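You operate a simulated robot arm through the tools that you are given. There is no shell and no other tool.

You are at the controls of a simulated two-armed robot. One attempt, no reset.

JOB
Shut the clove and thyme tins and stand them in the pale drawer.
Fine: turn their knobs shut; shut the drawer again. Set down upright: clove tin, thyme tin. Where these are worked on the way, their far stop is far enough and under half their travel is too little: pale drawer.
Where things are to end (x, y in the base frame): clove tin within 0.06 m of [0.64, 0.65]; thyme tin within 0.06 m of [0.5, 0.65].

It is judged by the outcome, as a careful person would: the job done as asked, and still so three seconds after it is handed in. It fails if anything else is knocked over, pushed out of place, dropped, spilled or broken.

ROBOT AND FRAMES
Two 7-joint arms with fingered hands on one trunk that stands fixed in place. Base frame: the origin is at the foot of the trunk, x ahead of it, y to its left, z up. Readings come in m, rad, newtons and seconds.
The left shoulder is at [0.061, 0.173, 1.116], the right one opposite. With the tool pointing down near the work surface each hand reaches from about 0.4 to 0.8 m from the base axis, measured 20 degrees to its own side. Payload 3.5 kg a hand.
Tool frame (each hand has its own): the origin (TCP) lies between the finger pads and is the grasp point; the fingertips stand 0.025 m ahead of it; z points along the fingers, y is the line along which they close. The gripper opens to 0.088 m. The gripper's body begins 0.029 m behind the TCP. The gripper is a hand of 3 fingers: y runs from the thumb to the fingers, the wrist lies at [-0.013, -0.097, -0.162] in the tool frame, and closing takes about 1.5 s.
Orientation is that of the tool frame in the base frame, as a unit quaternion [x, y, z, w]. With the fingers straight down and the wrist toward the robot, the tool's x, y and z point along [0, 1, 0], [1, 0, 0] and [0, 0, -1] of the base frame.

CONTROLS
- The arms move only by the tool jog_arm. It takes "left_motion", "right_motion" or both (then of equal length, played together; a hand with none holds still); each is a list that holds one entry, the list of rows, each a list of 7 numbers: the shift along the tool's x, y, z in m, then the turn, a rotation vector about the tool's x, y, z in rad, then the closure, from 0 (fully open) to 1 (shut). In form: [[[tx, ty, tz, wx, wy, wz, grip], ...]]. A call has 1 to 20 rows; each row shifts and turns the commanded pose from where the row before left it, along the tool's axes as they then stand. A row lasts 0.2 s, in which the tool goes at most 0.05 m and 0.15 rad; a call with a longer step from one row to the next is refused whole, and so is a gripper value outside its range. A pose out of reach is approached as far as the arm can. The call stops where the force on the tool passes 80 N (or 10 N more than at its start, if that is more) or the arm is blocked; 0.2 s more then pass. The fingers move at their own pace (about 0.072 m/s each) and stop on an object; they squeeze with about 26 N. The grip force told is the motor's: it shows also when the fingers shut on nothing. Time passes only in rows, and 0.2 s behind the last, so rows that do not move let the fingers close. The reply holds the time, the measured pose of the TCP, the force on the tool along the base axes, the opening and the grip force, in the units named above and with some noise, with the torque about the TCP (base axes, N m) and any sound that the robot's microphone picked up, and new pictures: "views" is both (left out), scene, wrist or none (wrist: the cameras of the hands that moved).
- Cameras (640 x 400 px; columns grow to the right, rows downward): "scene" is now at [0.1525, 0.0538, 1.3578]; the picture's right is [0.65, -0.75, -0.11], its down [-0.38, -0.20, -0.90] and it looks along [0.66, 0.63, -0.41] (base axes); focal length 214 px, centre (320, 200). "left" rides on the left gripper at [-0.058, -0.085, -0.099] in its tool frame; the picture's right is [-0.67, -0.35, 0.66], its down [0.69, -0.63, 0.37] and it looks along [0.29, 0.69, 0.66] (tool axes); focal length 261 px, centre (320, 200). "right" rides on the right gripper at [0.058, -0.085, -0.099] in its tool frame; the picture's right is [-0.67, 0.35, -0.66], its down [-0.69, -0.63, 0.37] and it looks along [-0.29, 0.69, 0.66] (tool axes); focal length 261 px, centre (320, 200). There is no depth. A picture from a camera that has moved, and an enlarged one, comes with that camera's place and axes in the base frame and with its lens. The place of the scene camera against the robot may be out by one fixed shift of up to 0.012 m in any direction.
- raise_lower(by): slides the trunk up (or, below 0, down) by that many m; the arms and the scene camera ride with it, the base frame stays. It gives what a move gives, with no picture.
- hand_shape(shape, hand): the hand has 3 fingers and takes this shape, open, in about a second: jaw (thumb against the fingers, like two jaws); tri (thumb and two fingers); tip (a fingertip pinch); poke (one finger out to press); point (the index stretched); flat (the hand flat); cup (the hand cupped); fist (a fist). The gripper value then closes the fingers along that shape, each until it touches; the sizes above hold for jaw. It gives what a move gives, with no picture.
- aim_head(pan, tilt): turns the head with the scene camera to pan (to the left, within 1.501 rad either way) and tilt (down, from -0.506 to 1.204), counted from straight ahead of the robot. It gives what a move gives, and a new picture of the scene camera.
- close_up(camera, box): a new picture of the part [left, top, right, bottom] of that camera's present view, enlarged. It takes no simulated time.
- sign_off(): hands the job in; it is judged then, once.

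Nothing tells you positions but the pictures and the camera data. Unless the task says otherwise, let go and move clear before handing in.

The tools are called as a command line: name --argument value ..., lists and objects as JSON in quotes. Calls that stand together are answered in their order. jog_arm: Moves the arms, as the interface text tells. Its arguments: {"type":"object","properties":{"left_motion":{"type":"array"},"right_motion":{"type":"array"},"views":{"type":"string","enum":["both","scene","wrist","none"]}},"required":[]} The other tools are called the same way: raise_lower (by) slides the trunk up or down; hand_shape (shape, hand) gives the hand a shape; aim_head (pan, tilt) turns the head that bears the scene camera; close_up (camera, box) takes an enlarged picture of a part of a camera's view; sign_off () hands the job in.

At the start:

```text
t: 0.0
left_tcp_pos: [0.3045, 0.4399, 1.2458]
left_ee_rot: [0.707, 0.707, 0.001, 0.001]
left_force: [-0.5, -0.2, 0.5]
left_moment: [0.02, -0.01, -0.01]
left_gripper_width: 0.0878
left_gripper_force: 0.1
left_shape: jaw
right_tcp_pos: [0.4003, 0.0556, 1.2657]
right_ee_rot: [0.706, 0.708, -0.001, -0.001]
right_force: [-0.2, 0.7, -0.1]
right_moment: [-0.01, 0.0, 0.02]
right_gripper_width: 0.0873
right_gripper_force: 0.1
right_shape: jaw
trunk travel left (down, up): [-0.2, 0.255]
head pan, tilt: [0.723, 0.3]
```

scene: 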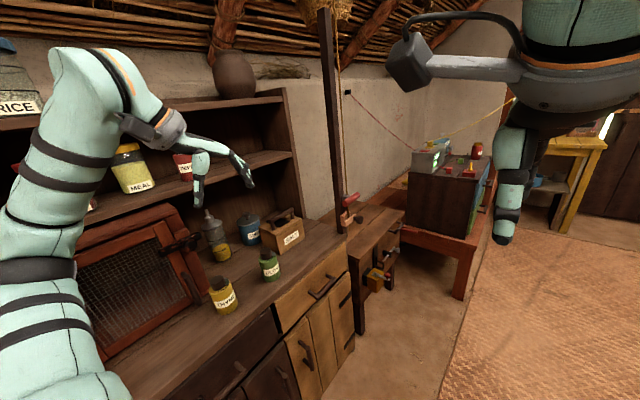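
right: 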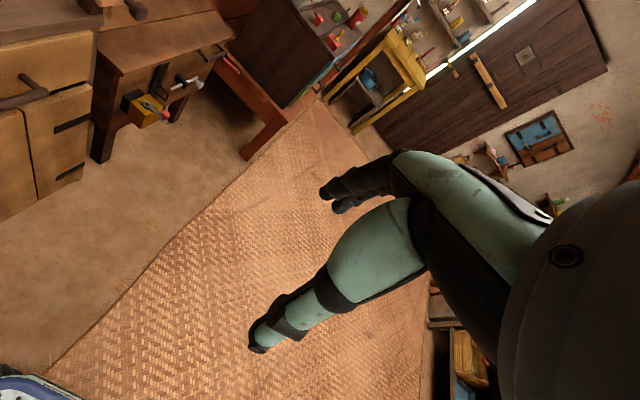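
left: 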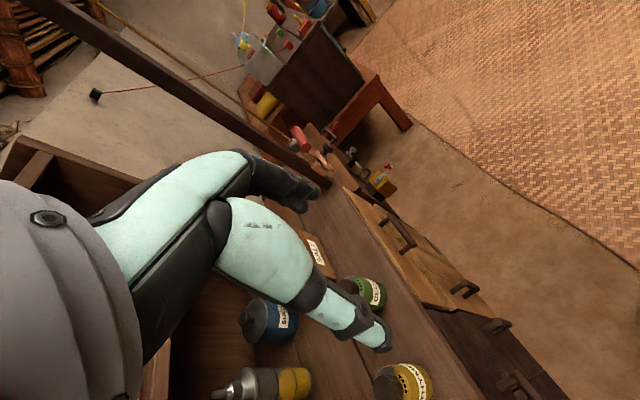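

I see a cabinet/counter on the robot's left with tins (yellow "THYME", green "CLOVE"), drawers in its front (one pale), and shelves above. First I take enlarged views to locate things.

close_up --camera "scene" --box '[180, 180, 400, 400]'

close_up --camera "left" --box '[200, 200, 560, 400]'

aim_head --pan 0.9 --tilt 0.75

```text
1.82 times, centred on (290, 290) of scene
camera zoom: at [0.1525, 0.0538, 1.3578], right [0.65, -0.75, -0.11], down [-0.38, -0.2, -0.9], along [0.66, 0.63, -0.41], focal length 390 px, centre (374, 36)
```

zoom: 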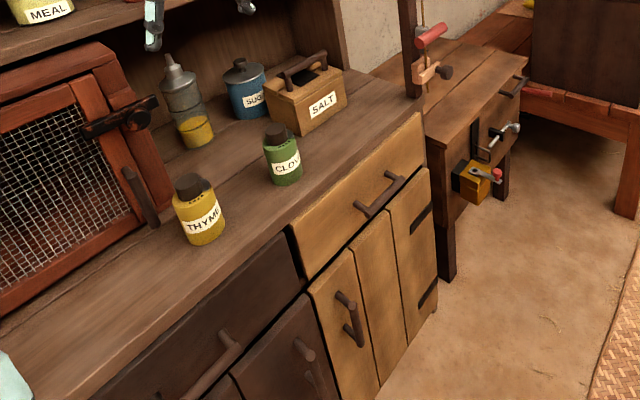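

```text
1.78 times, centred on (380, 300) of left
camera zoom: at [0.22, 0.3818, 1.346], right [-0.35, -0.67, -0.66], down [-0.63, 0.69, -0.37], along [0.69, 0.29, -0.66], focal length 463 px, centre (213, 22)
```

zoom: 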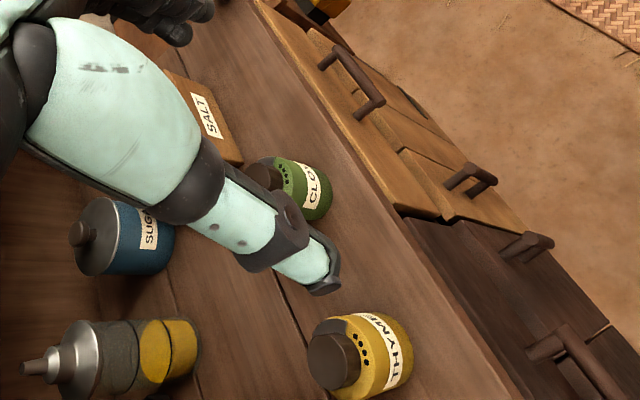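

```text
t: 0.9
left_tcp_pos: [0.3043, 0.4404, 1.246]
left_ee_rot: [0.707, 0.707, 0.0, 0.0]
left_force: [0.4, -0.6, 0.7]
left_moment: [0.0, -0.04, 0.02]
left_gripper_width: 0.0875
left_gripper_force: 0.1
left_shape: jaw
right_tcp_pos: [0.3995, 0.0553, 1.2658]
right_ee_rot: [0.707, 0.708, -0.001, -0.001]
right_force: [0.5, 0.4, 0.2]
right_moment: [-0.01, 0.01, 0.05]
right_gripper_width: 0.0878
right_gripper_force: 0.1
right_shape: jaw
trunk travel left (down, up): [-0.2, 0.255]
head pan, tilt: [0.901, 0.75]
camera scene: at [0.1273, 0.057, 1.3212], right [0.77, -0.62, -0.13], down [-0.54, -0.53, -0.65], along [0.33, 0.57, -0.75], focal length 214 px, centre (320, 200)
```

scene: 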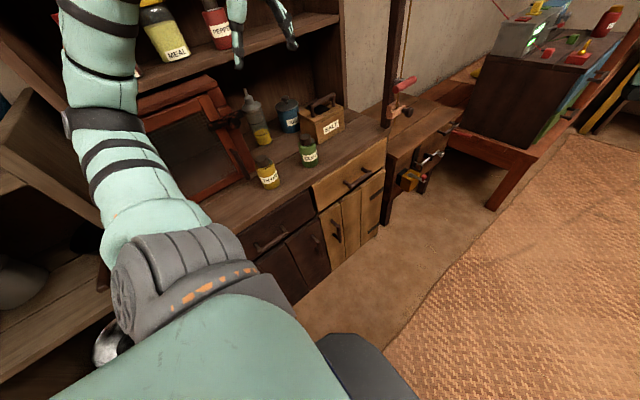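

The counter runs along x at y≈0.55–0.9; I take clove near (0.45, 0.63), thyme near (0.28, 0.65), the pale drawer front near y≈0.55 with its handle near x≈0.6, z≈0.68. I'll look closer at the tins' tops and the drawer.

close_up --camera "left" --box '[330, 270, 400, 314]'

close_up --camera "left" --box '[360, 350, 440, 400]'

close_up --camera "scene" --box '[240, 120, 400, 220]'

```text
9.09 times, centred on (365, 292) of left
camera zoom: at [0.22, 0.3818, 1.346], right [-0.35, -0.67, -0.66], down [-0.63, 0.69, -0.37], along [0.69, 0.29, -0.66], focal length 2370 px, centre (-89, -636)
```

zoom: 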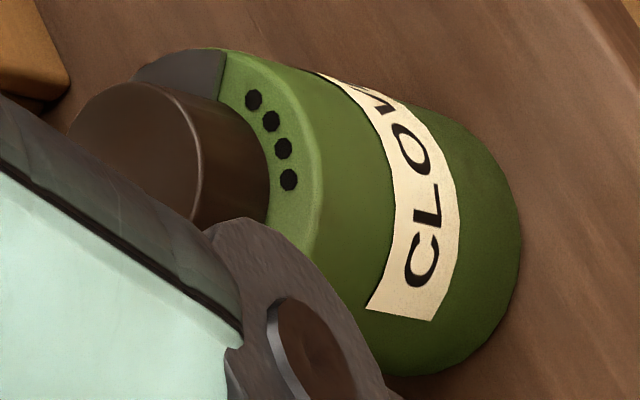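

```text
8.00 times, centred on (400, 375) of left
camera zoom: at [0.22, 0.3818, 1.346], right [-0.35, -0.67, -0.66], down [-0.63, 0.69, -0.37], along [0.69, 0.29, -0.66], focal length 2085 px, centre (-320, -1200)
```

zoom: 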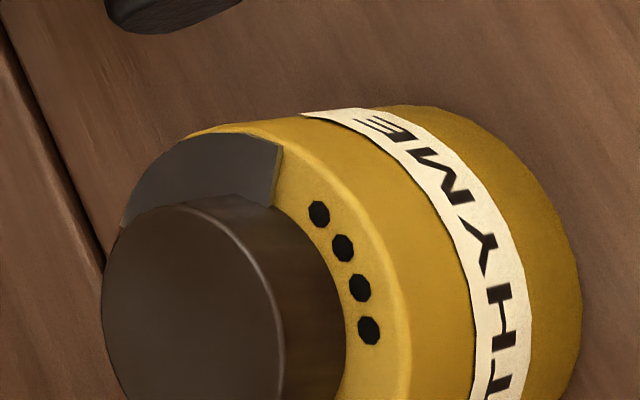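

```text
4.00 times, centred on (320, 170) of scene
camera zoom: at [0.1273, 0.057, 1.3212], right [0.77, -0.62, -0.13], down [-0.54, -0.53, -0.65], along [0.33, 0.57, -0.75], focal length 858 px, centre (320, 320)
```

zoom: 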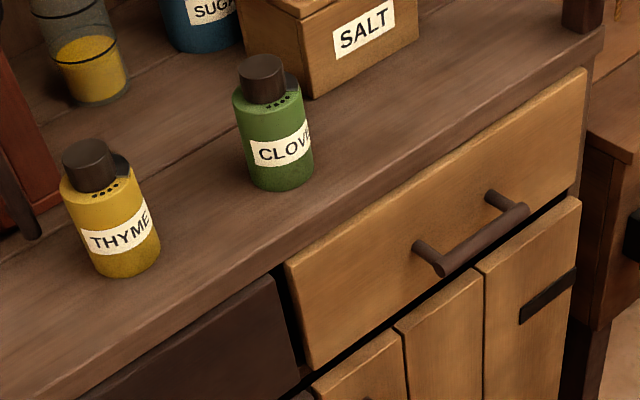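

The tins each have a knob with a grey shutter plate; the four holes are uncovered now, so the knob must turn the plate over the holes. I'll zoom in on each knob to work out which way and how far.

close_up --camera "scene" --box '[292, 130, 324, 150]'

close_up --camera "scene" --box '[250, 150, 286, 192]'

close_up --camera "scene" --box '[296, 130, 392, 220]'

```text
16.00 times, centred on (308, 140) of scene
camera zoom: at [0.1273, 0.057, 1.3212], right [0.77, -0.62, -0.13], down [-0.54, -0.53, -0.65], along [0.33, 0.57, -0.75], focal length 3432 px, centre (512, 1160)
```

zoom: 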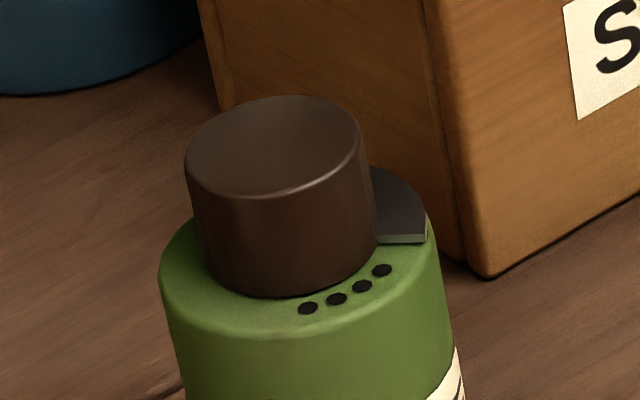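

```text
9.52 times, centred on (268, 171) of scene
camera zoom: at [0.1273, 0.057, 1.3212], right [0.77, -0.62, -0.13], down [-0.54, -0.53, -0.65], along [0.33, 0.57, -0.75], focal length 2043 px, centre (815, 476)
```

zoom: 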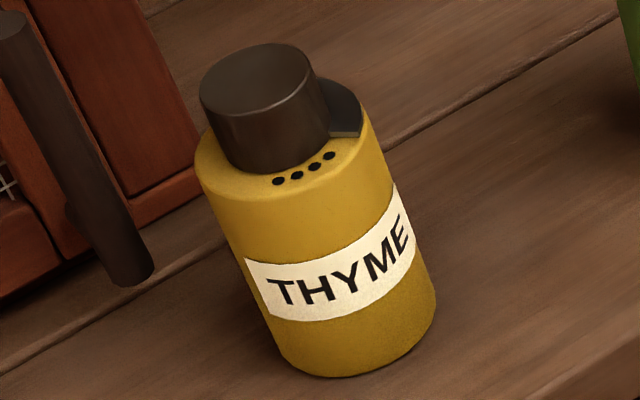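

```text
4.44 times, centred on (344, 175) of scene
camera zoom: at [0.1273, 0.057, 1.3212], right [0.77, -0.62, -0.13], down [-0.54, -0.53, -0.65], along [0.33, 0.57, -0.75], focal length 953 px, centre (213, 311)
```

zoom: 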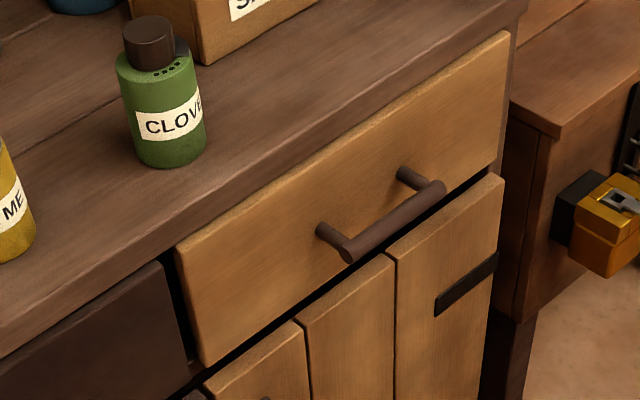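

The clove holes face −y (bearing ≈ −95°) and the plate's edge is at ≈ −45°, so the knobs must be turned clockwise as seen from above. I first pre-turn the left hand counter-clockwise by 90° high above the counter, so it later has room to turn clockwise, and look with its camera.

jog_arm --left_motion '[[[0, 0, 0.009, 0, 0, -0.1428, 0], [0, 0, 0.009, 0, 0, -0.1428, 0], [0, 0, 0.009, 0, 0, -0.1428, 0], [0, 0, 0.009, 0, 0, -0.1428, 0], [0, 0, 0.009, 0, 0, -0.1428, 0], [0, 0, 0.009, 0, 0, -0.1428, 0], [0, 0, 0.009, 0, 0, -0.1428, 0], [0, 0, 0.009, 0, 0, -0.1428, 0], [0, 0, 0.009, 0, 0, -0.1428, 0], [0, 0, 0.009, 0, 0, -0.1428, 0], [0, 0, 0.009, 0, 0, -0.1428, 0]]]'

```text
t: 3.3
left_tcp_pos: [0.3083, 0.5101, 1.1577]
left_ee_rot: [0.053, 0.999, -0.002, 0.002]
left_force: [0.2, 0.4, 1.0]
left_moment: [-0.02, 0.0, -0.04]
left_gripper_width: 0.0875
left_gripper_force: 0.1
left_shape: jaw
left hand out of reach, approached as far as the arm can: row 9, 10, 11
right_tcp_pos: [0.4014, 0.0568, 1.2644]
right_ee_rot: [0.706, 0.708, -0.001, 0.0]
right_force: [-0.1, 0.7, 0.6]
right_moment: [-0.02, 0.01, -0.01]
right_gripper_width: 0.0875
right_gripper_force: 0.0
right_shape: jaw
trunk travel left (down, up): [-0.2, 0.255]
head pan, tilt: [0.901, 0.75]
camera scene: at [0.1276, 0.0578, 1.3211], right [0.77, -0.62, -0.13], down [-0.54, -0.54, -0.65], along [0.33, 0.57, -0.75], focal length 214 px, centre (320, 200)
camera left: at [0.3569, 0.4199, 1.2572], right [0.63, -0.42, -0.65], down [-0.75, -0.56, -0.37], along [-0.21, 0.72, -0.66], focal length 261 px, centre (320, 200)
```

scene: 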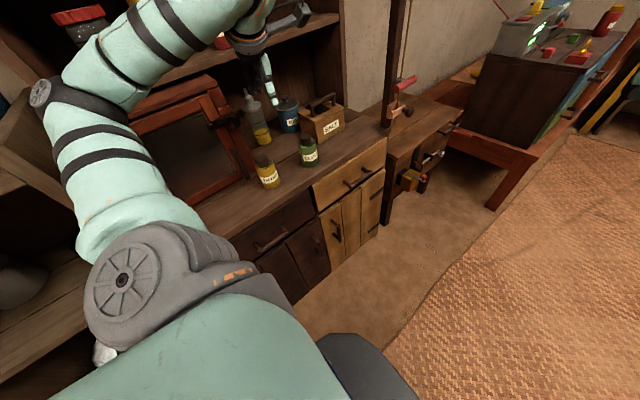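
left: 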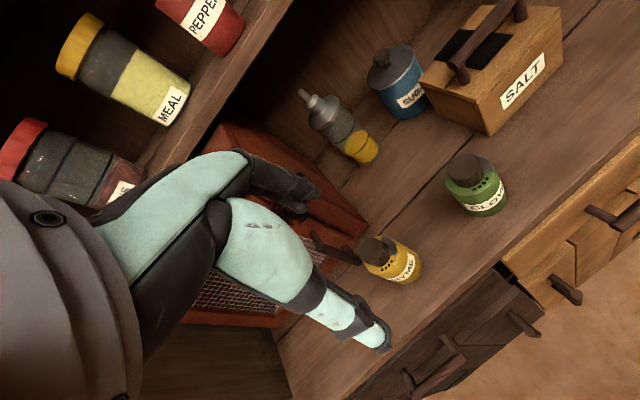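

The left camera now sees both tins from the other side. I zoom in to fix their positions.

close_up --camera "left" --box '[432, 142, 528, 222]'

close_up --camera "left" --box '[344, 222, 440, 302]'

close_up --camera "left" --box '[480, 140, 640, 320]'

```text
5.00 times, centred on (480, 182) of left
camera zoom: at [0.3569, 0.4199, 1.2572], right [0.63, -0.42, -0.65], down [-0.75, -0.56, -0.37], along [-0.21, 0.72, -0.66], focal length 1303 px, centre (-480, 290)
```

zoom: 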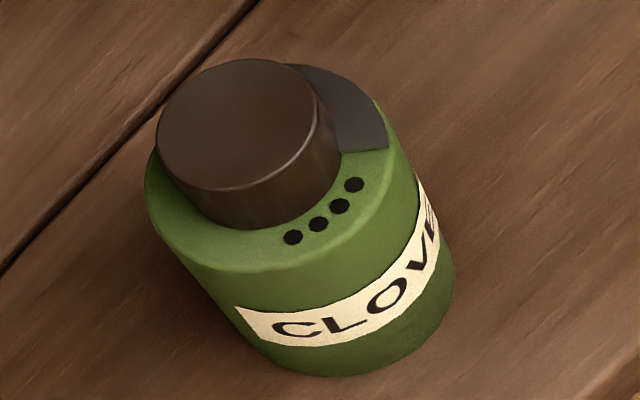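

```text
5.00 times, centred on (392, 262) of left
camera zoom: at [0.3569, 0.4199, 1.2572], right [0.63, -0.42, -0.65], down [-0.75, -0.56, -0.37], along [-0.21, 0.72, -0.66], focal length 1303 px, centre (-40, -110)
```

zoom: 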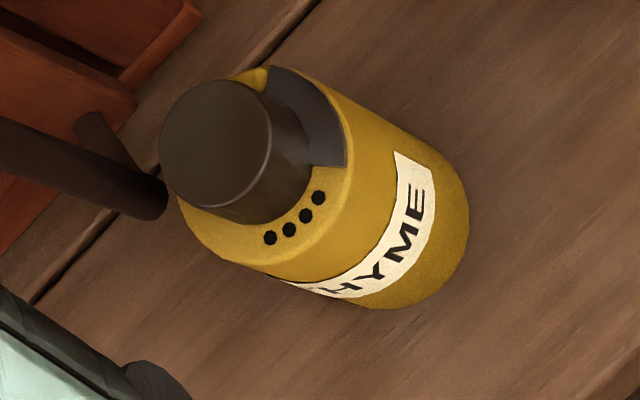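

```text
2.22 times, centred on (560, 230) of left
camera zoom: at [0.3569, 0.4199, 1.2572], right [0.63, -0.42, -0.65], down [-0.75, -0.56, -0.37], along [-0.21, 0.72, -0.66], focal length 579 px, centre (-213, 133)
```

zoom: 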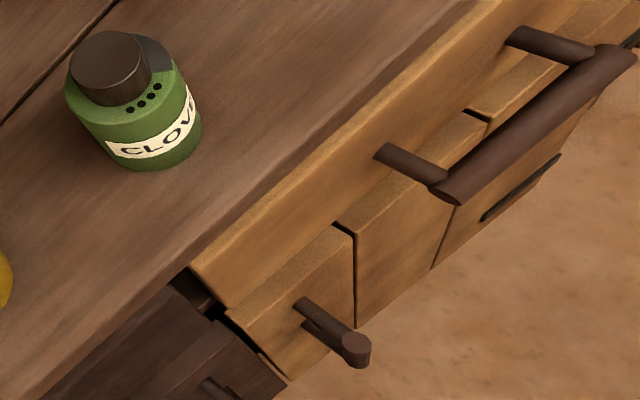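

Two left-hand views agree: clove knob top at about (0.429, 0.594, 0.953), thyme knob top at about (0.275, 0.607, 0.953), counter near z≈0.84. I move the left hand toward above the clove knob.

jog_arm --left_motion '[[[-0.03, 0.02, 0.01, 0, 0, 0, 0.2], [-0.03, 0.02, 0.01, 0, 0, 0, 0.2], [-0.03, 0.02, 0.01, 0, 0, 0, 0.2], [-0.03, 0.02, 0.01, 0, 0, 0, 0.2], [0, 0, 0, 0, 0, 0, 0.2]]]'

```text
t: 4.5
left_tcp_pos: [0.4341, 0.5755, 1.1197]
left_ee_rot: [0.052, 0.999, -0.001, 0.002]
left_force: [-0.1, 0.1, 0.4]
left_moment: [0.01, 0.0, 0.01]
left_gripper_width: 0.0706
left_gripper_force: 0.1
left_shape: jaw
right_tcp_pos: [0.3995, 0.0553, 1.2653]
right_ee_rot: [0.707, 0.708, 0.0, 0.001]
right_force: [0.3, 0.6, 0.1]
right_moment: [0.0, 0.0, 0.02]
right_gripper_width: 0.0871
right_gripper_force: 0.0
right_shape: jaw
trunk travel left (down, up): [-0.2, 0.255]
head pan, tilt: [0.901, 0.75]
camera scene: at [0.1266, 0.0571, 1.3213], right [0.77, -0.62, -0.13], down [-0.54, -0.53, -0.65], along [0.33, 0.57, -0.75], focal length 214 px, centre (320, 200)
camera left: at [0.4834, 0.485, 1.2194], right [0.63, -0.42, -0.65], down [-0.75, -0.56, -0.37], along [-0.21, 0.72, -0.66], focal length 261 px, centre (320, 200)
```

scene: 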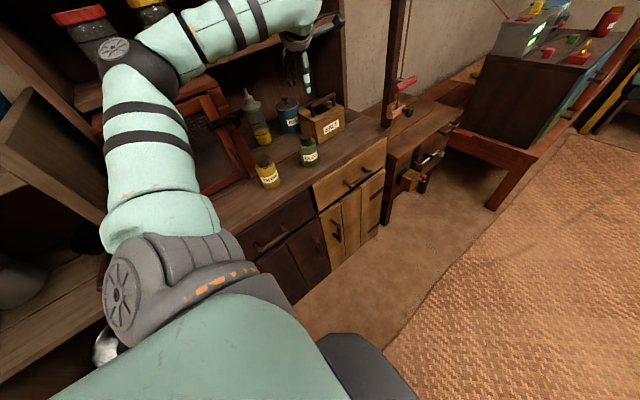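
left: 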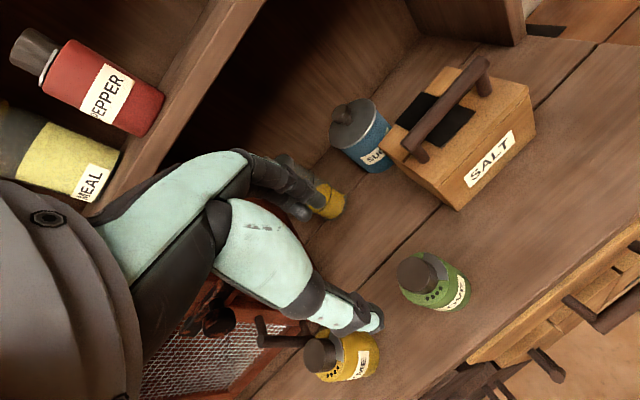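

The hand is near above the clove tin, with free space around. I zoom the left camera to refine the tin position.

close_up --camera "left" --box '[380, 235, 492, 325]'

close_up --camera "left" --box '[140, 290, 400, 400]'

```text
4.44 times, centred on (436, 280) of left
camera zoom: at [0.4834, 0.485, 1.2194], right [0.63, -0.42, -0.65], down [-0.75, -0.56, -0.37], along [-0.21, 0.72, -0.66], focal length 1158 px, centre (-196, -156)
```

zoom: 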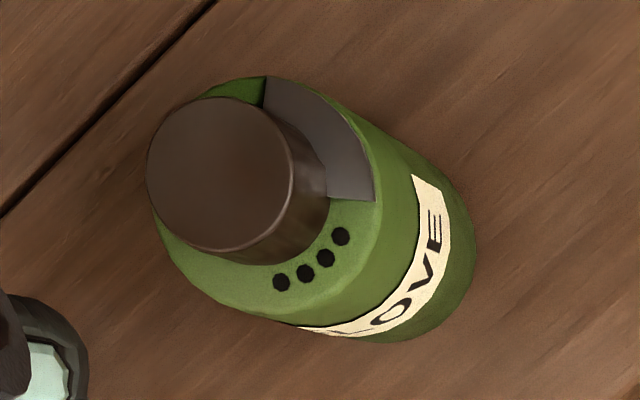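

```text
2.46 times, centred on (270, 345) of left
camera zoom: at [0.4834, 0.485, 1.2194], right [0.63, -0.42, -0.65], down [-0.75, -0.56, -0.37], along [-0.21, 0.72, -0.66], focal length 642 px, centre (443, -157)
```

zoom: 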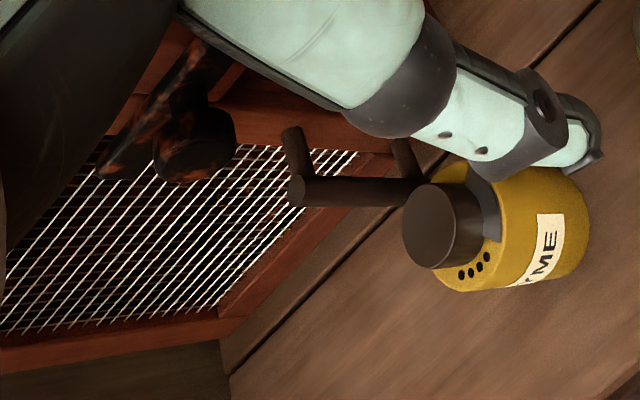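

Clove confirmed at (0.430, 0.594); its plate spans about −43°…+45° and the holes −123°…−66°, so it needs about 90° clockwise. I descend to just above the knob.

jog_arm --left_motion '[[[0, 0, 0, 0, 0, -0.15, 0.2], [0.0008, 0.0047, 0.025, 0, 0, 0, 0.2], [0.0008, 0.0047, 0.025, 0, 0, 0, 0.2], [0.0008, 0.0047, 0.025, 0, 0, 0, 0.2], [0.0006, 0.0046, 0.025, 0, 0, 0, 0.2], [0, 0, 0, 0, 0, 0, 0.2]]]'

```text
t: 5.9
left_tcp_pos: [0.4324, 0.5951, 1.0178]
left_ee_rot: [-0.024, 1.0, -0.001, 0.001]
left_force: [-0.1, 0.3, 0.3]
left_moment: [0.02, -0.01, -0.02]
left_gripper_width: 0.0704
left_gripper_force: 0.1
left_shape: jaw
right_tcp_pos: [0.4001, 0.056, 1.2641]
right_ee_rot: [0.707, 0.707, -0.001, 0.0]
right_force: [1.0, -0.9, -0.9]
right_moment: [0.01, -0.01, -0.02]
right_gripper_width: 0.0876
right_gripper_force: 0.1
right_shape: jaw
trunk travel left (down, up): [-0.2, 0.255]
head pan, tilt: [0.901, 0.75]
camera scene: at [0.1271, 0.057, 1.3212], right [0.77, -0.62, -0.13], down [-0.54, -0.53, -0.65], along [0.33, 0.57, -0.75], focal length 214 px, centre (320, 200)
camera left: at [0.4949, 0.5129, 1.1179], right [0.69, -0.32, -0.65], down [-0.65, -0.66, -0.37], along [-0.32, 0.68, -0.66], focal length 261 px, centre (320, 200)
```

scene: 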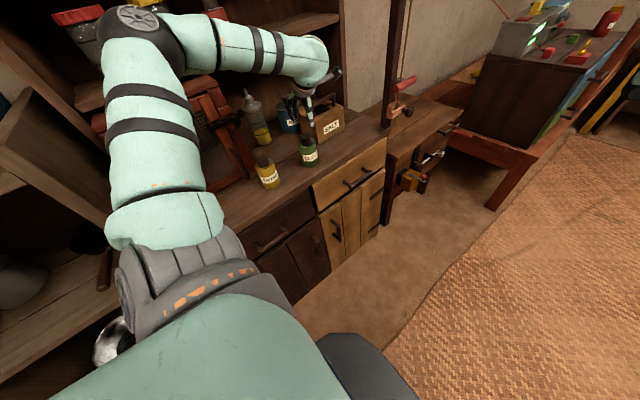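
left: 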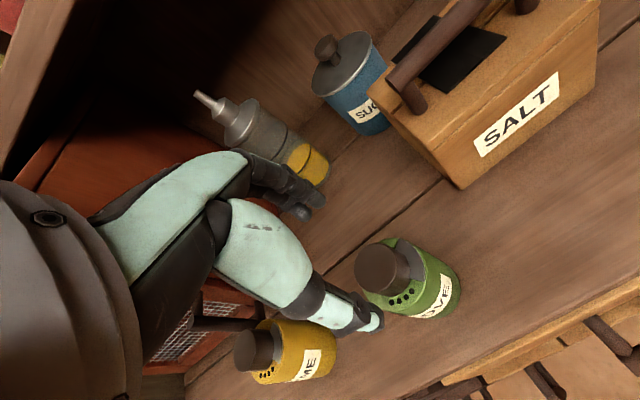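

The TCP sits within ~2 mm of the knob axis. I descend so the fingertips straddle the knob, then close on it.

jog_arm --left_motion '[[[0, -0.001, 0.02, 0, 0, 0, 0.2], [0, 0, 0.02, 0, 0, 0, 0.2], [0, 0, 0.018, 0, 0, 0, 0.2], [0, 0, 0, 0, 0, 0, 0.2]]]' --views "both"

close_up --camera "left" --box '[220, 160, 480, 360]'

close_up --camera "scene" --box '[270, 80, 350, 180]'

```text
t: 6.9
left_tcp_pos: [0.431, 0.5937, 0.9605]
left_ee_rot: [-0.023, 1.0, -0.001, 0.001]
left_force: [0.2, -0.1, 0.1]
left_moment: [0.01, -0.01, -0.02]
left_gripper_width: 0.0708
left_gripper_force: 0.2
left_shape: jaw
right_tcp_pos: [0.4001, 0.0569, 1.2659]
right_ee_rot: [0.706, 0.708, -0.001, -0.001]
right_force: [0.7, -0.7, -0.5]
right_moment: [0.0, -0.03, -0.01]
right_gripper_width: 0.0877
right_gripper_force: 0.1
right_shape: jaw
trunk travel left (down, up): [-0.2, 0.255]
head pan, tilt: [0.901, 0.75]
camera scene: at [0.1271, 0.057, 1.3212], right [0.77, -0.62, -0.13], down [-0.54, -0.53, -0.65], along [0.33, 0.57, -0.75], focal length 214 px, centre (320, 200)
camera left: at [0.4936, 0.5126, 1.0604], right [0.69, -0.32, -0.65], down [-0.65, -0.66, -0.37], along [-0.32, 0.68, -0.66], focal length 261 px, centre (320, 200)
```

scene: 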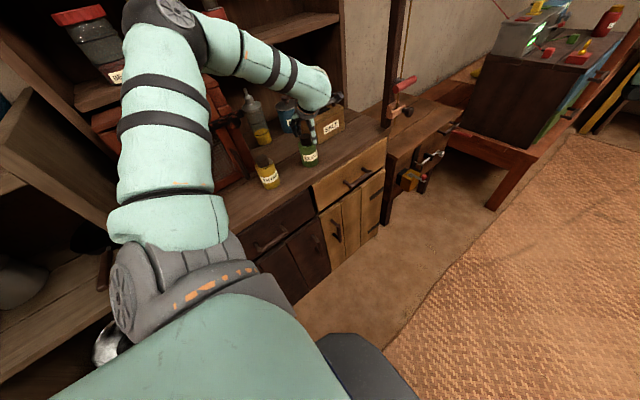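
left: 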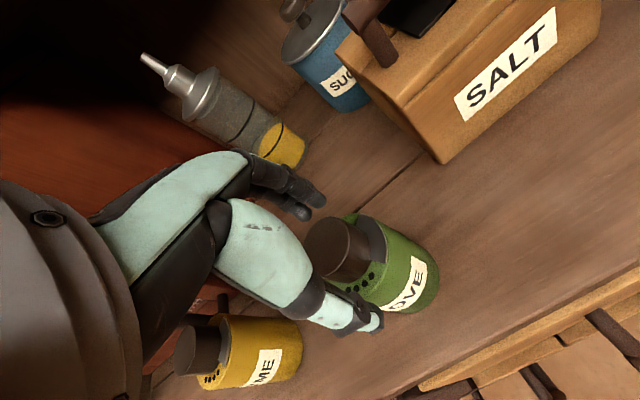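

```text
2.00 times, centred on (350, 260) of left
camera zoom: at [0.4936, 0.5126, 1.0604], right [0.69, -0.32, -0.65], down [-0.65, -0.66, -0.37], along [-0.32, 0.68, -0.66], focal length 521 px, centre (260, 80)
```

zoom: 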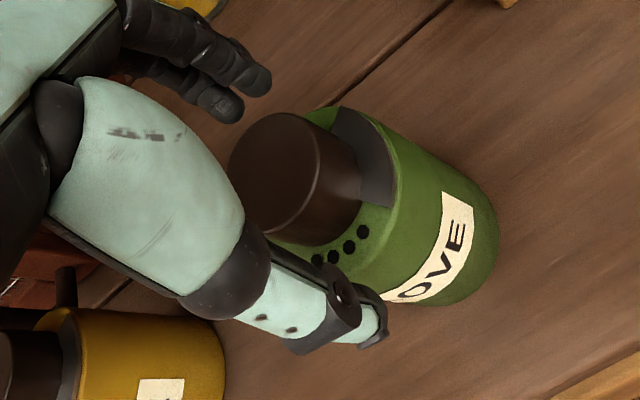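

```text
4.00 times, centred on (310, 130) of scene
camera zoom: at [0.1271, 0.057, 1.3212], right [0.77, -0.62, -0.13], down [-0.54, -0.53, -0.65], along [0.33, 0.57, -0.75], focal length 858 px, centre (360, 480)
```

zoom: 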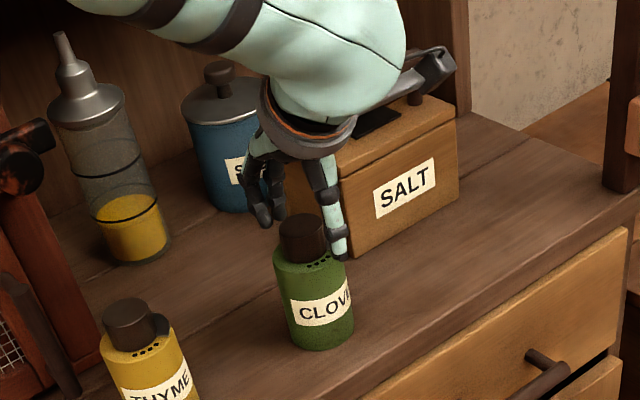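

The fingers straddle the knob with tips just above the tin's shoulder. I close on the knob.

jog_arm --left_motion '[[[0, 0, 0, 0, 0, 0, 0.6], [0, 0, 0, 0, 0, 0, 0.8], [0, 0, 0, 0, 0, 0, 1], [0, 0, 0, 0, 0, 0, 1], [0, 0, 0, 0, 0, 0, 1], [0, 0, 0, 0, 0, 0, 1]]]' --views "both"

close_up --camera "left" --box '[220, 160, 480, 360]'

close_up --camera "scene" --box '[270, 80, 350, 180]'

```text
t: 8.3
left_tcp_pos: [0.4317, 0.5955, 0.9601]
left_ee_rot: [-0.023, 1.0, -0.001, 0.001]
left_force: [0.4, -0.5, 0.3]
left_moment: [0.01, 0.0, 0.04]
left_gripper_width: 0.0289
left_gripper_force: 26.5
left_shape: jaw
right_tcp_pos: [0.4001, 0.0557, 1.2655]
right_ee_rot: [0.707, 0.707, -0.001, 0.0]
right_force: [-0.4, -0.4, -0.6]
right_moment: [0.0, 0.02, 0.0]
right_gripper_width: 0.0875
right_gripper_force: 0.1
right_shape: jaw
trunk travel left (down, up): [-0.2, 0.255]
head pan, tilt: [0.901, 0.75]
camera scene: at [0.1275, 0.0572, 1.3211], right [0.77, -0.62, -0.13], down [-0.54, -0.53, -0.65], along [0.33, 0.57, -0.75], focal length 214 px, centre (320, 200)
camera left: at [0.4939, 0.5127, 1.0605], right [0.69, -0.32, -0.65], down [-0.65, -0.66, -0.37], along [-0.32, 0.68, -0.66], focal length 261 px, centre (320, 200)
```

scene: 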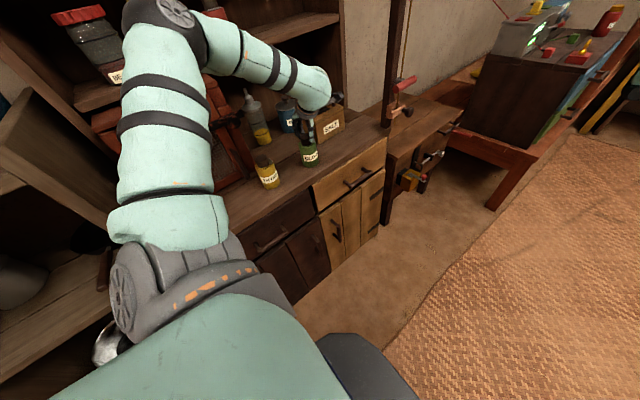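
left: 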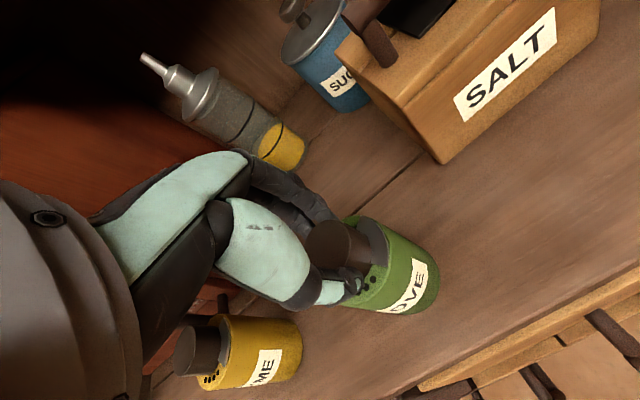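

```text
2.00 times, centred on (350, 260) of left
camera zoom: at [0.4939, 0.5127, 1.0605], right [0.69, -0.32, -0.65], down [-0.65, -0.66, -0.37], along [-0.32, 0.68, -0.66], focal length 521 px, centre (260, 80)
```

zoom: 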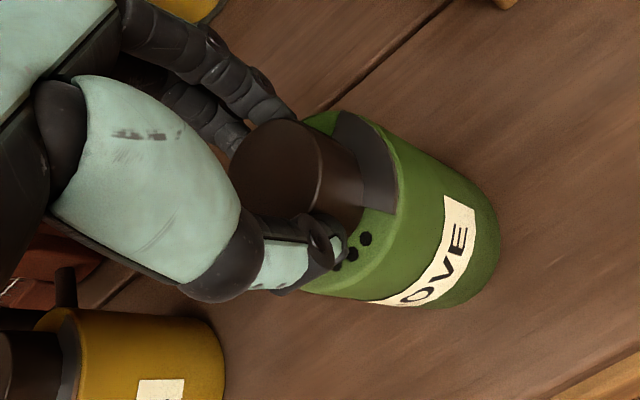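

```text
4.00 times, centred on (310, 130) of scene
camera zoom: at [0.1275, 0.0572, 1.3211], right [0.77, -0.62, -0.13], down [-0.54, -0.53, -0.65], along [0.33, 0.57, -0.75], focal length 858 px, centre (360, 480)
```

zoom: 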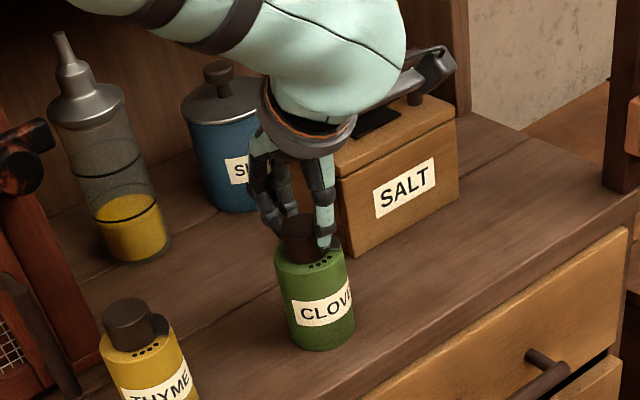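

The knob is gripped (26 N). I turn a little clockwise first and check whether the plate moves against the body.

jog_arm --left_motion '[[[0, 0, 0, 0, 0, 0.1, 1], [0, 0, 0, 0, 0, 0.1, 1], [0, 0, 0, 0, 0, 0.1, 1], [0, 0, 0, 0, 0, 0.1, 1]]]' --views "none"

close_up --camera "left" --box '[220, 160, 480, 360]'

close_up --camera "scene" --box '[270, 80, 350, 180]'

```text
t: 9.3
left_tcp_pos: [0.4314, 0.5936, 0.9605]
left_ee_rot: [0.177, 0.984, -0.001, 0.002]
left_force: [0.8, -0.8, 0.9]
left_moment: [-0.04, -0.02, -0.01]
left_gripper_width: 0.029
left_gripper_force: 26.0
left_shape: jaw
right_tcp_pos: [0.4009, 0.0559, 1.2654]
right_ee_rot: [0.707, 0.708, 0.001, 0.0]
right_force: [-0.4, 0.4, -0.2]
right_moment: [-0.02, 0.02, -0.01]
right_gripper_width: 0.0876
right_gripper_force: 0.1
right_shape: jaw
trunk travel left (down, up): [-0.2, 0.255]
head pan, tilt: [0.901, 0.75]
```

```text
2.00 times, centred on (350, 260) of left
camera zoom: at [0.4564, 0.4935, 1.0604], right [0.51, -0.56, -0.65], down [-0.86, -0.35, -0.37], along [-0.02, 0.75, -0.66], focal length 521 px, centre (260, 80)
```

zoom: 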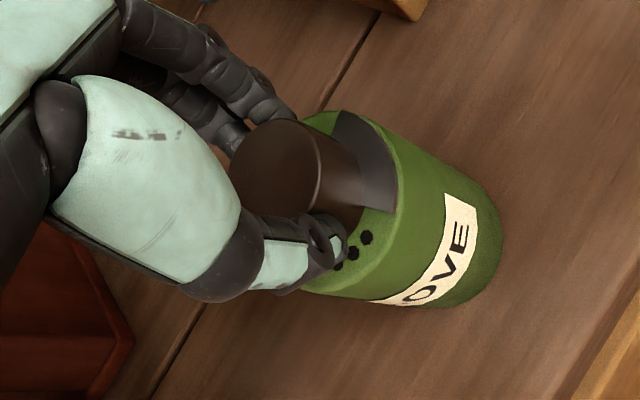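

```text
4.00 times, centred on (310, 130) of scene
camera zoom: at [0.1269, 0.0574, 1.3212], right [0.77, -0.62, -0.13], down [-0.54, -0.53, -0.65], along [0.33, 0.57, -0.75], focal length 858 px, centre (360, 480)
```

zoom: 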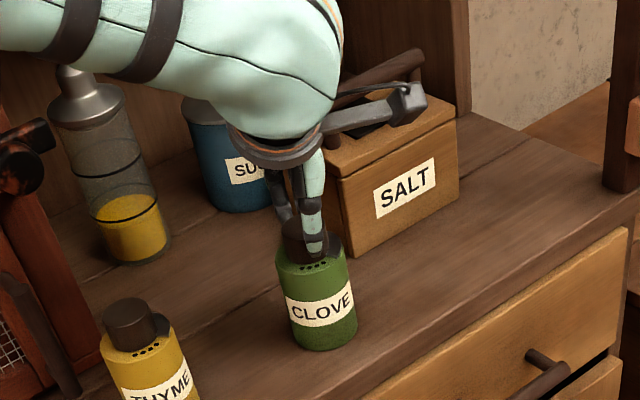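

The whole tin turns with the knob on the counter, so the body must be held: I'll carry the tin (by its knob, upright) to mid-air where the right hand can grip the body. First a gentle lift.

jog_arm --left_motion '[[[0, 0, -0.01, 0, 0, 0, 1], [0, 0, -0.02, 0, 0, 0, 1], [0, 0, -0.02, 0, 0, 0, 1], [0, 0, -0.02, 0, 0, 0, 1], [0, 0, 0, 0, 0, 0, 1]]]' --views "scene"

close_up --camera "left" --box '[220, 160, 480, 360]'

```text
t: 10.5
left_tcp_pos: [0.43, 0.5937, 1.0298]
left_ee_rot: [0.175, 0.984, -0.001, 0.002]
left_force: [0.5, 0.2, -1.6]
left_moment: [0.02, -0.02, -0.04]
left_gripper_width: 0.0291
left_gripper_force: 25.6
left_shape: jaw
right_tcp_pos: [0.4008, 0.0554, 1.2653]
right_ee_rot: [0.706, 0.708, -0.001, -0.001]
right_force: [0.3, 0.5, -0.5]
right_moment: [0.01, -0.02, 0.02]
right_gripper_width: 0.0873
right_gripper_force: 0.1
right_shape: jaw
trunk travel left (down, up): [-0.2, 0.255]
head pan, tilt: [0.901, 0.75]
camera scene: at [0.1276, 0.0575, 1.3211], right [0.77, -0.62, -0.13], down [-0.54, -0.54, -0.65], along [0.33, 0.57, -0.75], focal length 214 px, centre (320, 200)
```

scene: 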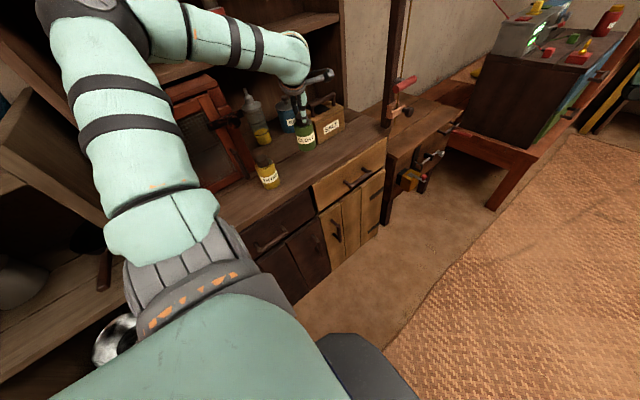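

```text
2.00 times, centred on (350, 260) of left
camera zoom: at [0.4563, 0.4938, 1.1302], right [0.51, -0.56, -0.65], down [-0.86, -0.35, -0.37], along [-0.03, 0.75, -0.66], focal length 521 px, centre (260, 80)
```

zoom: 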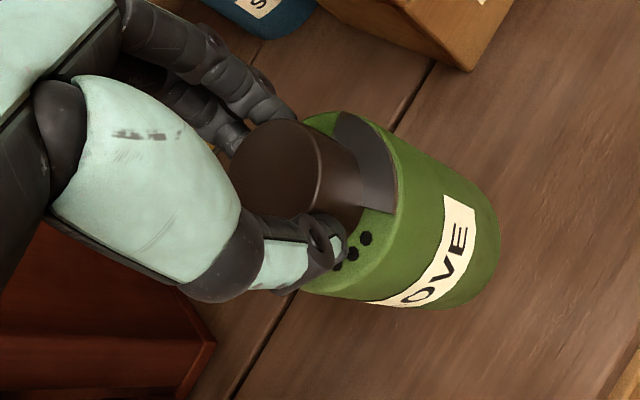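

The tin lifts cleanly by its knob. I carry it to mid-air at about (0.45, 0.42) and bring the right hand round to a horizontal pose.

jog_arm --left_motion '[[[-0.0132, -0.026, 0, 0, 0, 0, 1], [-0.0132, -0.026, 0, 0, 0, 0, 1], [-0.0132, -0.026, 0, 0, 0, 0, 1], [-0.0132, -0.026, 0, 0, 0, 0, 1], [-0.0132, -0.026, 0, 0, 0, 0, 1], [-0.0132, -0.026, 0, 0, 0, 0, 1], [0, 0, 0, 0, 0, 0, 1], [0, 0, 0, 0, 0, 0, 1], [0, 0, 0, 0, 0, 0, 1], [0, 0, 0, 0, 0, 0, 1], [0, 0, 0, 0, 0, 0, 1]]]' --right_motion '[[[0.0167, 0.0045, 0.0195, 0, 0.1428, 0, 0], [0.0138, 0.0045, 0.0217, 0, 0.1428, 0, 0], [0.0105, 0.0045, 0.0234, 0, 0.1428, 0, 0], [0.0071, 0.0045, 0.0247, 0, 0.1428, 0, 0], [0.0035, 0.0045, 0.0254, 0, 0.1428, 0, 0], [-0.0001, 0.0045, 0.0257, 0, 0.1428, 0, 0], [-0.0038, 0.0045, 0.0254, 0, 0.1428, 0, 0], [-0.0074, 0.0045, 0.0246, 0, 0.1428, 0, 0], [-0.0108, 0.0045, 0.0233, 0, 0.1428, 0, 0], [-0.014, 0.0045, 0.0215, 0, 0.1428, 0, 0], [-0.0169, 0.0045, 0.0193, 0, 0.1428, 0, 0]]]' --views "both"

```text
t: 12.9
left_tcp_pos: [0.4529, 0.4179, 1.0311]
left_ee_rot: [0.175, 0.985, -0.001, 0.001]
left_force: [0.9, -0.5, -1.7]
left_moment: [-0.01, -0.01, -0.05]
left_gripper_width: 0.0291
left_gripper_force: 26.3
left_shape: jaw
right_tcp_pos: [0.5135, 0.1679, 1.054]
right_ee_rot: [0.556, 0.581, 0.397, -0.442]
right_force: [0.5, 0.5, -0.6]
right_moment: [0.02, -0.03, 0.02]
right_gripper_width: 0.088
right_gripper_force: 0.1
right_shape: jaw
right hand out of reach, approached as far as the arm can: row 8, 9, 10, 11
trunk travel left (down, up): [-0.2, 0.255]
head pan, tilt: [0.901, 0.75]
camera scene: at [0.1277, 0.0552, 1.3212], right [0.77, -0.62, -0.14], down [-0.54, -0.53, -0.65], along [0.33, 0.57, -0.75], focal length 214 px, centre (320, 200)
camera right: at [0.4354, 0.0839, 1.141], right [0.39, -0.8, -0.46], down [-0.66, 0.1, -0.74], along [0.64, 0.59, -0.49], focal length 261 px, centre (320, 200)
camera left: at [0.478, 0.3174, 1.1307], right [0.51, -0.56, -0.65], down [-0.86, -0.35, -0.37], along [-0.03, 0.75, -0.66], focal length 261 px, centre (320, 200)
```

scene: 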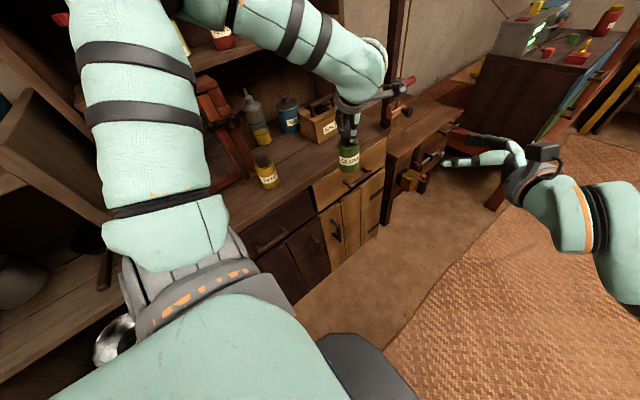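
right: 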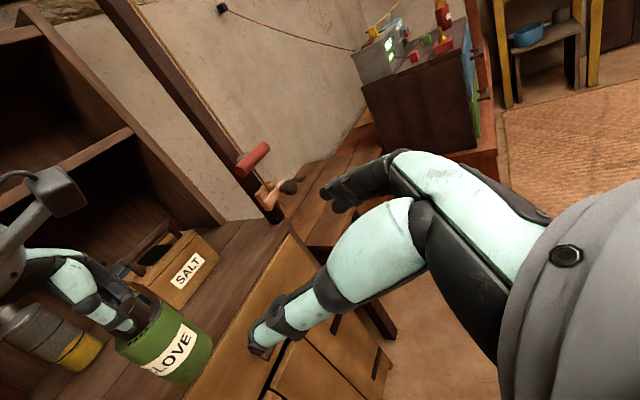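
left: 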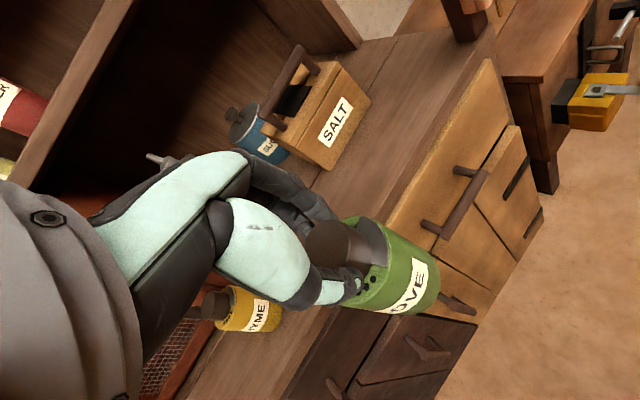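

The right hand is almost horizontal; it was limited by being too close to its shoulder. I shift the meeting point to about (0.48, 0.44) and bring the right hand to a pre-grasp in front of the tin body.

jog_arm --left_motion '[[[-0.006, 0.01, 0, 0, 0, 0, 1], [-0.006, 0.01, 0, 0, 0, 0, 1], [-0.006, 0.01, 0, 0, 0, 0, 1], [0, 0, 0, 0, 0, -0.143, 1], [0, 0, 0, 0, 0, -0.143, 1], [0, 0, 0, 0, 0, -0.143, 1], [0, 0, 0, 0, 0, 0, 1]]]' --right_motion '[[[-0.0146, -0.0047, 0.0228, -0.0122, 0.0495, -0.005, 0], [-0.0146, -0.0047, 0.0228, -0.0122, 0.0495, -0.005, 0], [-0.0146, -0.0047, 0.0228, -0.0122, 0.0495, -0.005, 0], [-0.0146, -0.0047, 0.0228, -0.0122, 0.0495, -0.005, 0], [-0.0146, -0.0047, 0.0228, -0.0122, 0.0495, -0.005, 0], [-0.0146, -0.0047, 0.0228, -0.0122, 0.0495, -0.005, 0], [0, 0, 0, 0, 0, 0, 0]]]' --views "both"

```text
t: 14.5
left_tcp_pos: [0.4773, 0.4425, 1.0306]
left_ee_rot: [-0.039, 0.999, -0.001, 0.002]
left_force: [-0.1, -0.1, -1.1]
left_moment: [-0.02, 0.0, -0.01]
left_gripper_width: 0.0287
left_gripper_force: 25.8
left_shape: jaw
right_tcp_pos: [0.4985, 0.2539, 0.8991]
right_ee_rot: [0.497, 0.496, 0.512, -0.494]
right_force: [0.1, -0.6, -0.6]
right_moment: [-0.01, -0.02, 0.0]
right_gripper_width: 0.0881
right_gripper_force: 0.2
right_shape: jaw
right hand out of reach, approached as far as the arm can: row 1, 2
trunk travel left (down, up): [-0.2, 0.255]
head pan, tilt: [0.901, 0.75]
camera scene: at [0.127, 0.057, 1.3212], right [0.77, -0.62, -0.13], down [-0.54, -0.53, -0.65], along [0.33, 0.57, -0.75], focal length 214 px, centre (320, 200)
camera right: at [0.4101, 0.1545, 0.9546], right [0.35, -0.65, -0.67], down [-0.61, 0.39, -0.69], along [0.71, 0.65, -0.27], focal length 261 px, centre (320, 200)
camera left: at [0.5435, 0.3619, 1.1311], right [0.7, -0.3, -0.65], down [-0.63, -0.68, -0.37], along [-0.34, 0.67, -0.66], focal length 261 px, centre (320, 200)
```

scene: 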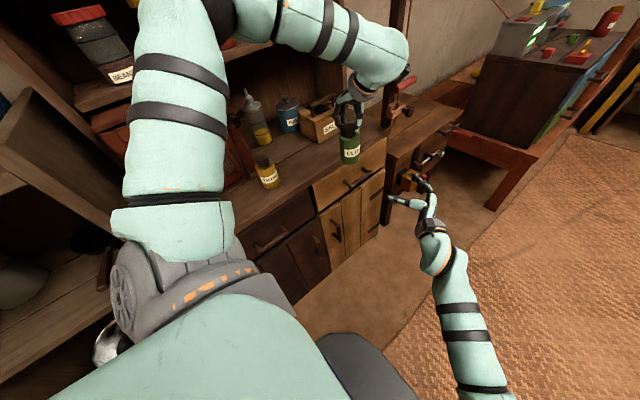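
right: 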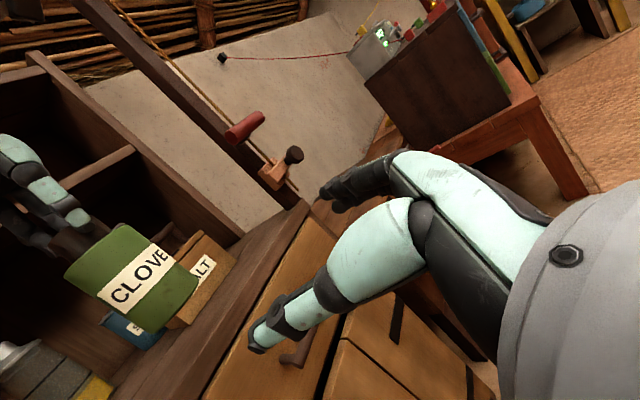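
left: 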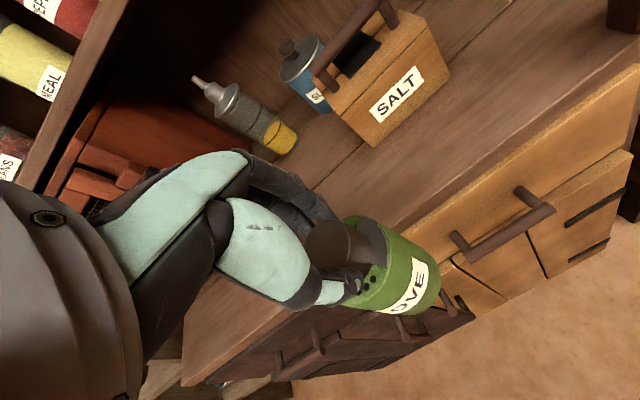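

The right hand is horizontal at z≈0.90, facing the tin. I align it with the tin body and advance part of the way.

jog_arm --right_motion '[[[0.023, -0.0108, 0, 0.019, 0, 0, 0], [0.023, -0.0108, 0, 0, 0, 0, 0], [0, 0, 0.03, 0, 0, 0, 0], [0, 0, 0.03, 0, 0, 0, 0], [0, 0, 0.03, 0, 0, 0, 0], [0, 0, 0, 0, 0, 0, 0]]]' --views "both"

close_up --camera "scene" --box '[310, 60, 470, 240]'

```text
t: 15.3
left_tcp_pos: [0.4794, 0.4432, 1.0299]
left_ee_rot: [-0.038, 0.999, -0.001, 0.001]
left_force: [0.0, -0.6, -1.5]
left_moment: [0.0, -0.02, -0.01]
left_gripper_width: 0.0291
left_gripper_force: 25.5
left_shape: jaw
right_tcp_pos: [0.5041, 0.2287, 0.8907]
right_ee_rot: [0.528, 0.526, 0.491, -0.452]
right_force: [-0.7, 0.5, 0.6]
right_moment: [-0.02, -0.04, -0.01]
right_gripper_width: 0.0878
right_gripper_force: 0.0
right_shape: jaw
right hand out of reach, approached as far as the arm can: row 3
trunk travel left (down, up): [-0.2, 0.255]
head pan, tilt: [0.901, 0.75]
stopped in row 3 (right hand): the arm was blocked; the commanded pose is now the measured one
camera scene: at [0.1283, 0.0575, 1.321], right [0.77, -0.62, -0.13], down [-0.54, -0.54, -0.65], along [0.33, 0.57, -0.75], focal length 214 px, centre (320, 200)
camera right: at [0.4141, 0.1378, 0.9558], right [0.34, -0.74, -0.58], down [-0.59, 0.31, -0.75], along [0.73, 0.6, -0.33], focal length 261 px, centre (320, 200)
```

scene: 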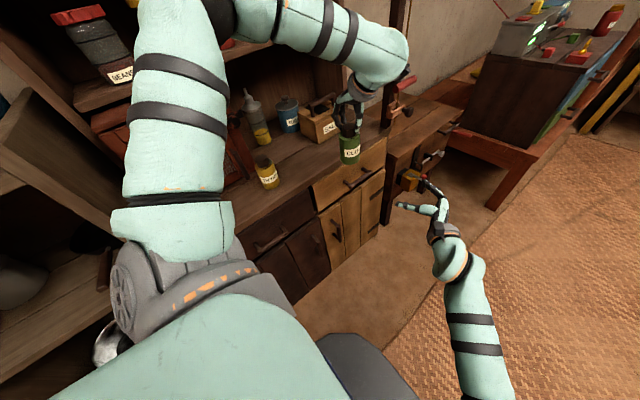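
right: 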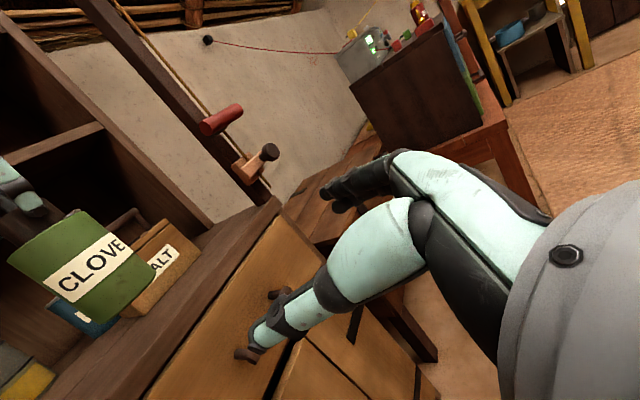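

```text
2.22 times, centred on (390, 150) of scene
camera zoom: at [0.1283, 0.0575, 1.321], right [0.77, -0.62, -0.13], down [-0.54, -0.54, -0.65], along [0.33, 0.57, -0.75], focal length 477 px, centre (164, 311)
```

zoom: 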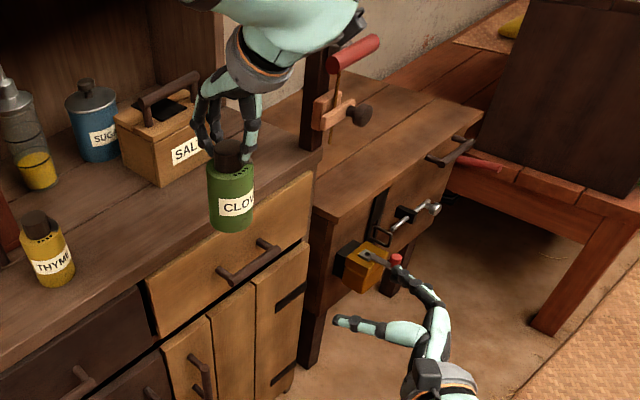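

The right arm hit a joint limit there. I look at the right arm's configuration with the head before trying another approach.

aim_head --pan 0.2 --tilt 0.8

```text
t: 16.4
left_tcp_pos: [0.4785, 0.4423, 1.0303]
left_ee_rot: [-0.038, 0.999, -0.001, 0.002]
left_force: [0.1, -0.1, -1.7]
left_moment: [0.0, -0.02, -0.05]
left_gripper_width: 0.0287
left_gripper_force: 26.2
left_shape: jaw
right_tcp_pos: [0.505, 0.2288, 0.8896]
right_ee_rot: [0.528, 0.525, 0.49, -0.452]
right_force: [-0.4, 0.3, 0.9]
right_moment: [-0.01, 0.01, 0.01]
right_gripper_width: 0.0879
right_gripper_force: 0.1
right_shape: jaw
trunk travel left (down, up): [-0.2, 0.255]
head pan, tilt: [0.201, 0.799]
camera scene: at [0.1541, 0.0085, 1.3125], right [0.2, -0.98, -0.03], down [-0.81, -0.14, -0.57], along [0.55, 0.14, -0.82], focal length 214 px, centre (320, 200)
```

scene: 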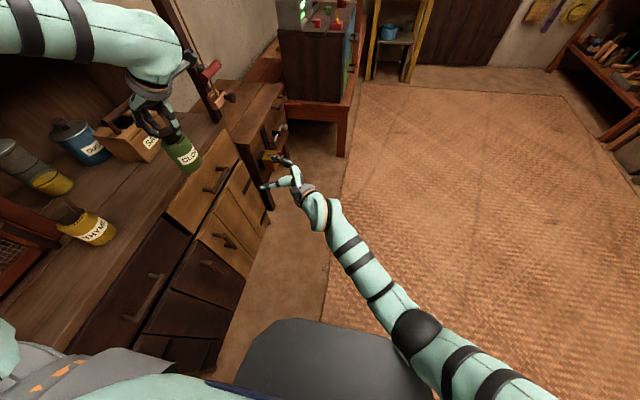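

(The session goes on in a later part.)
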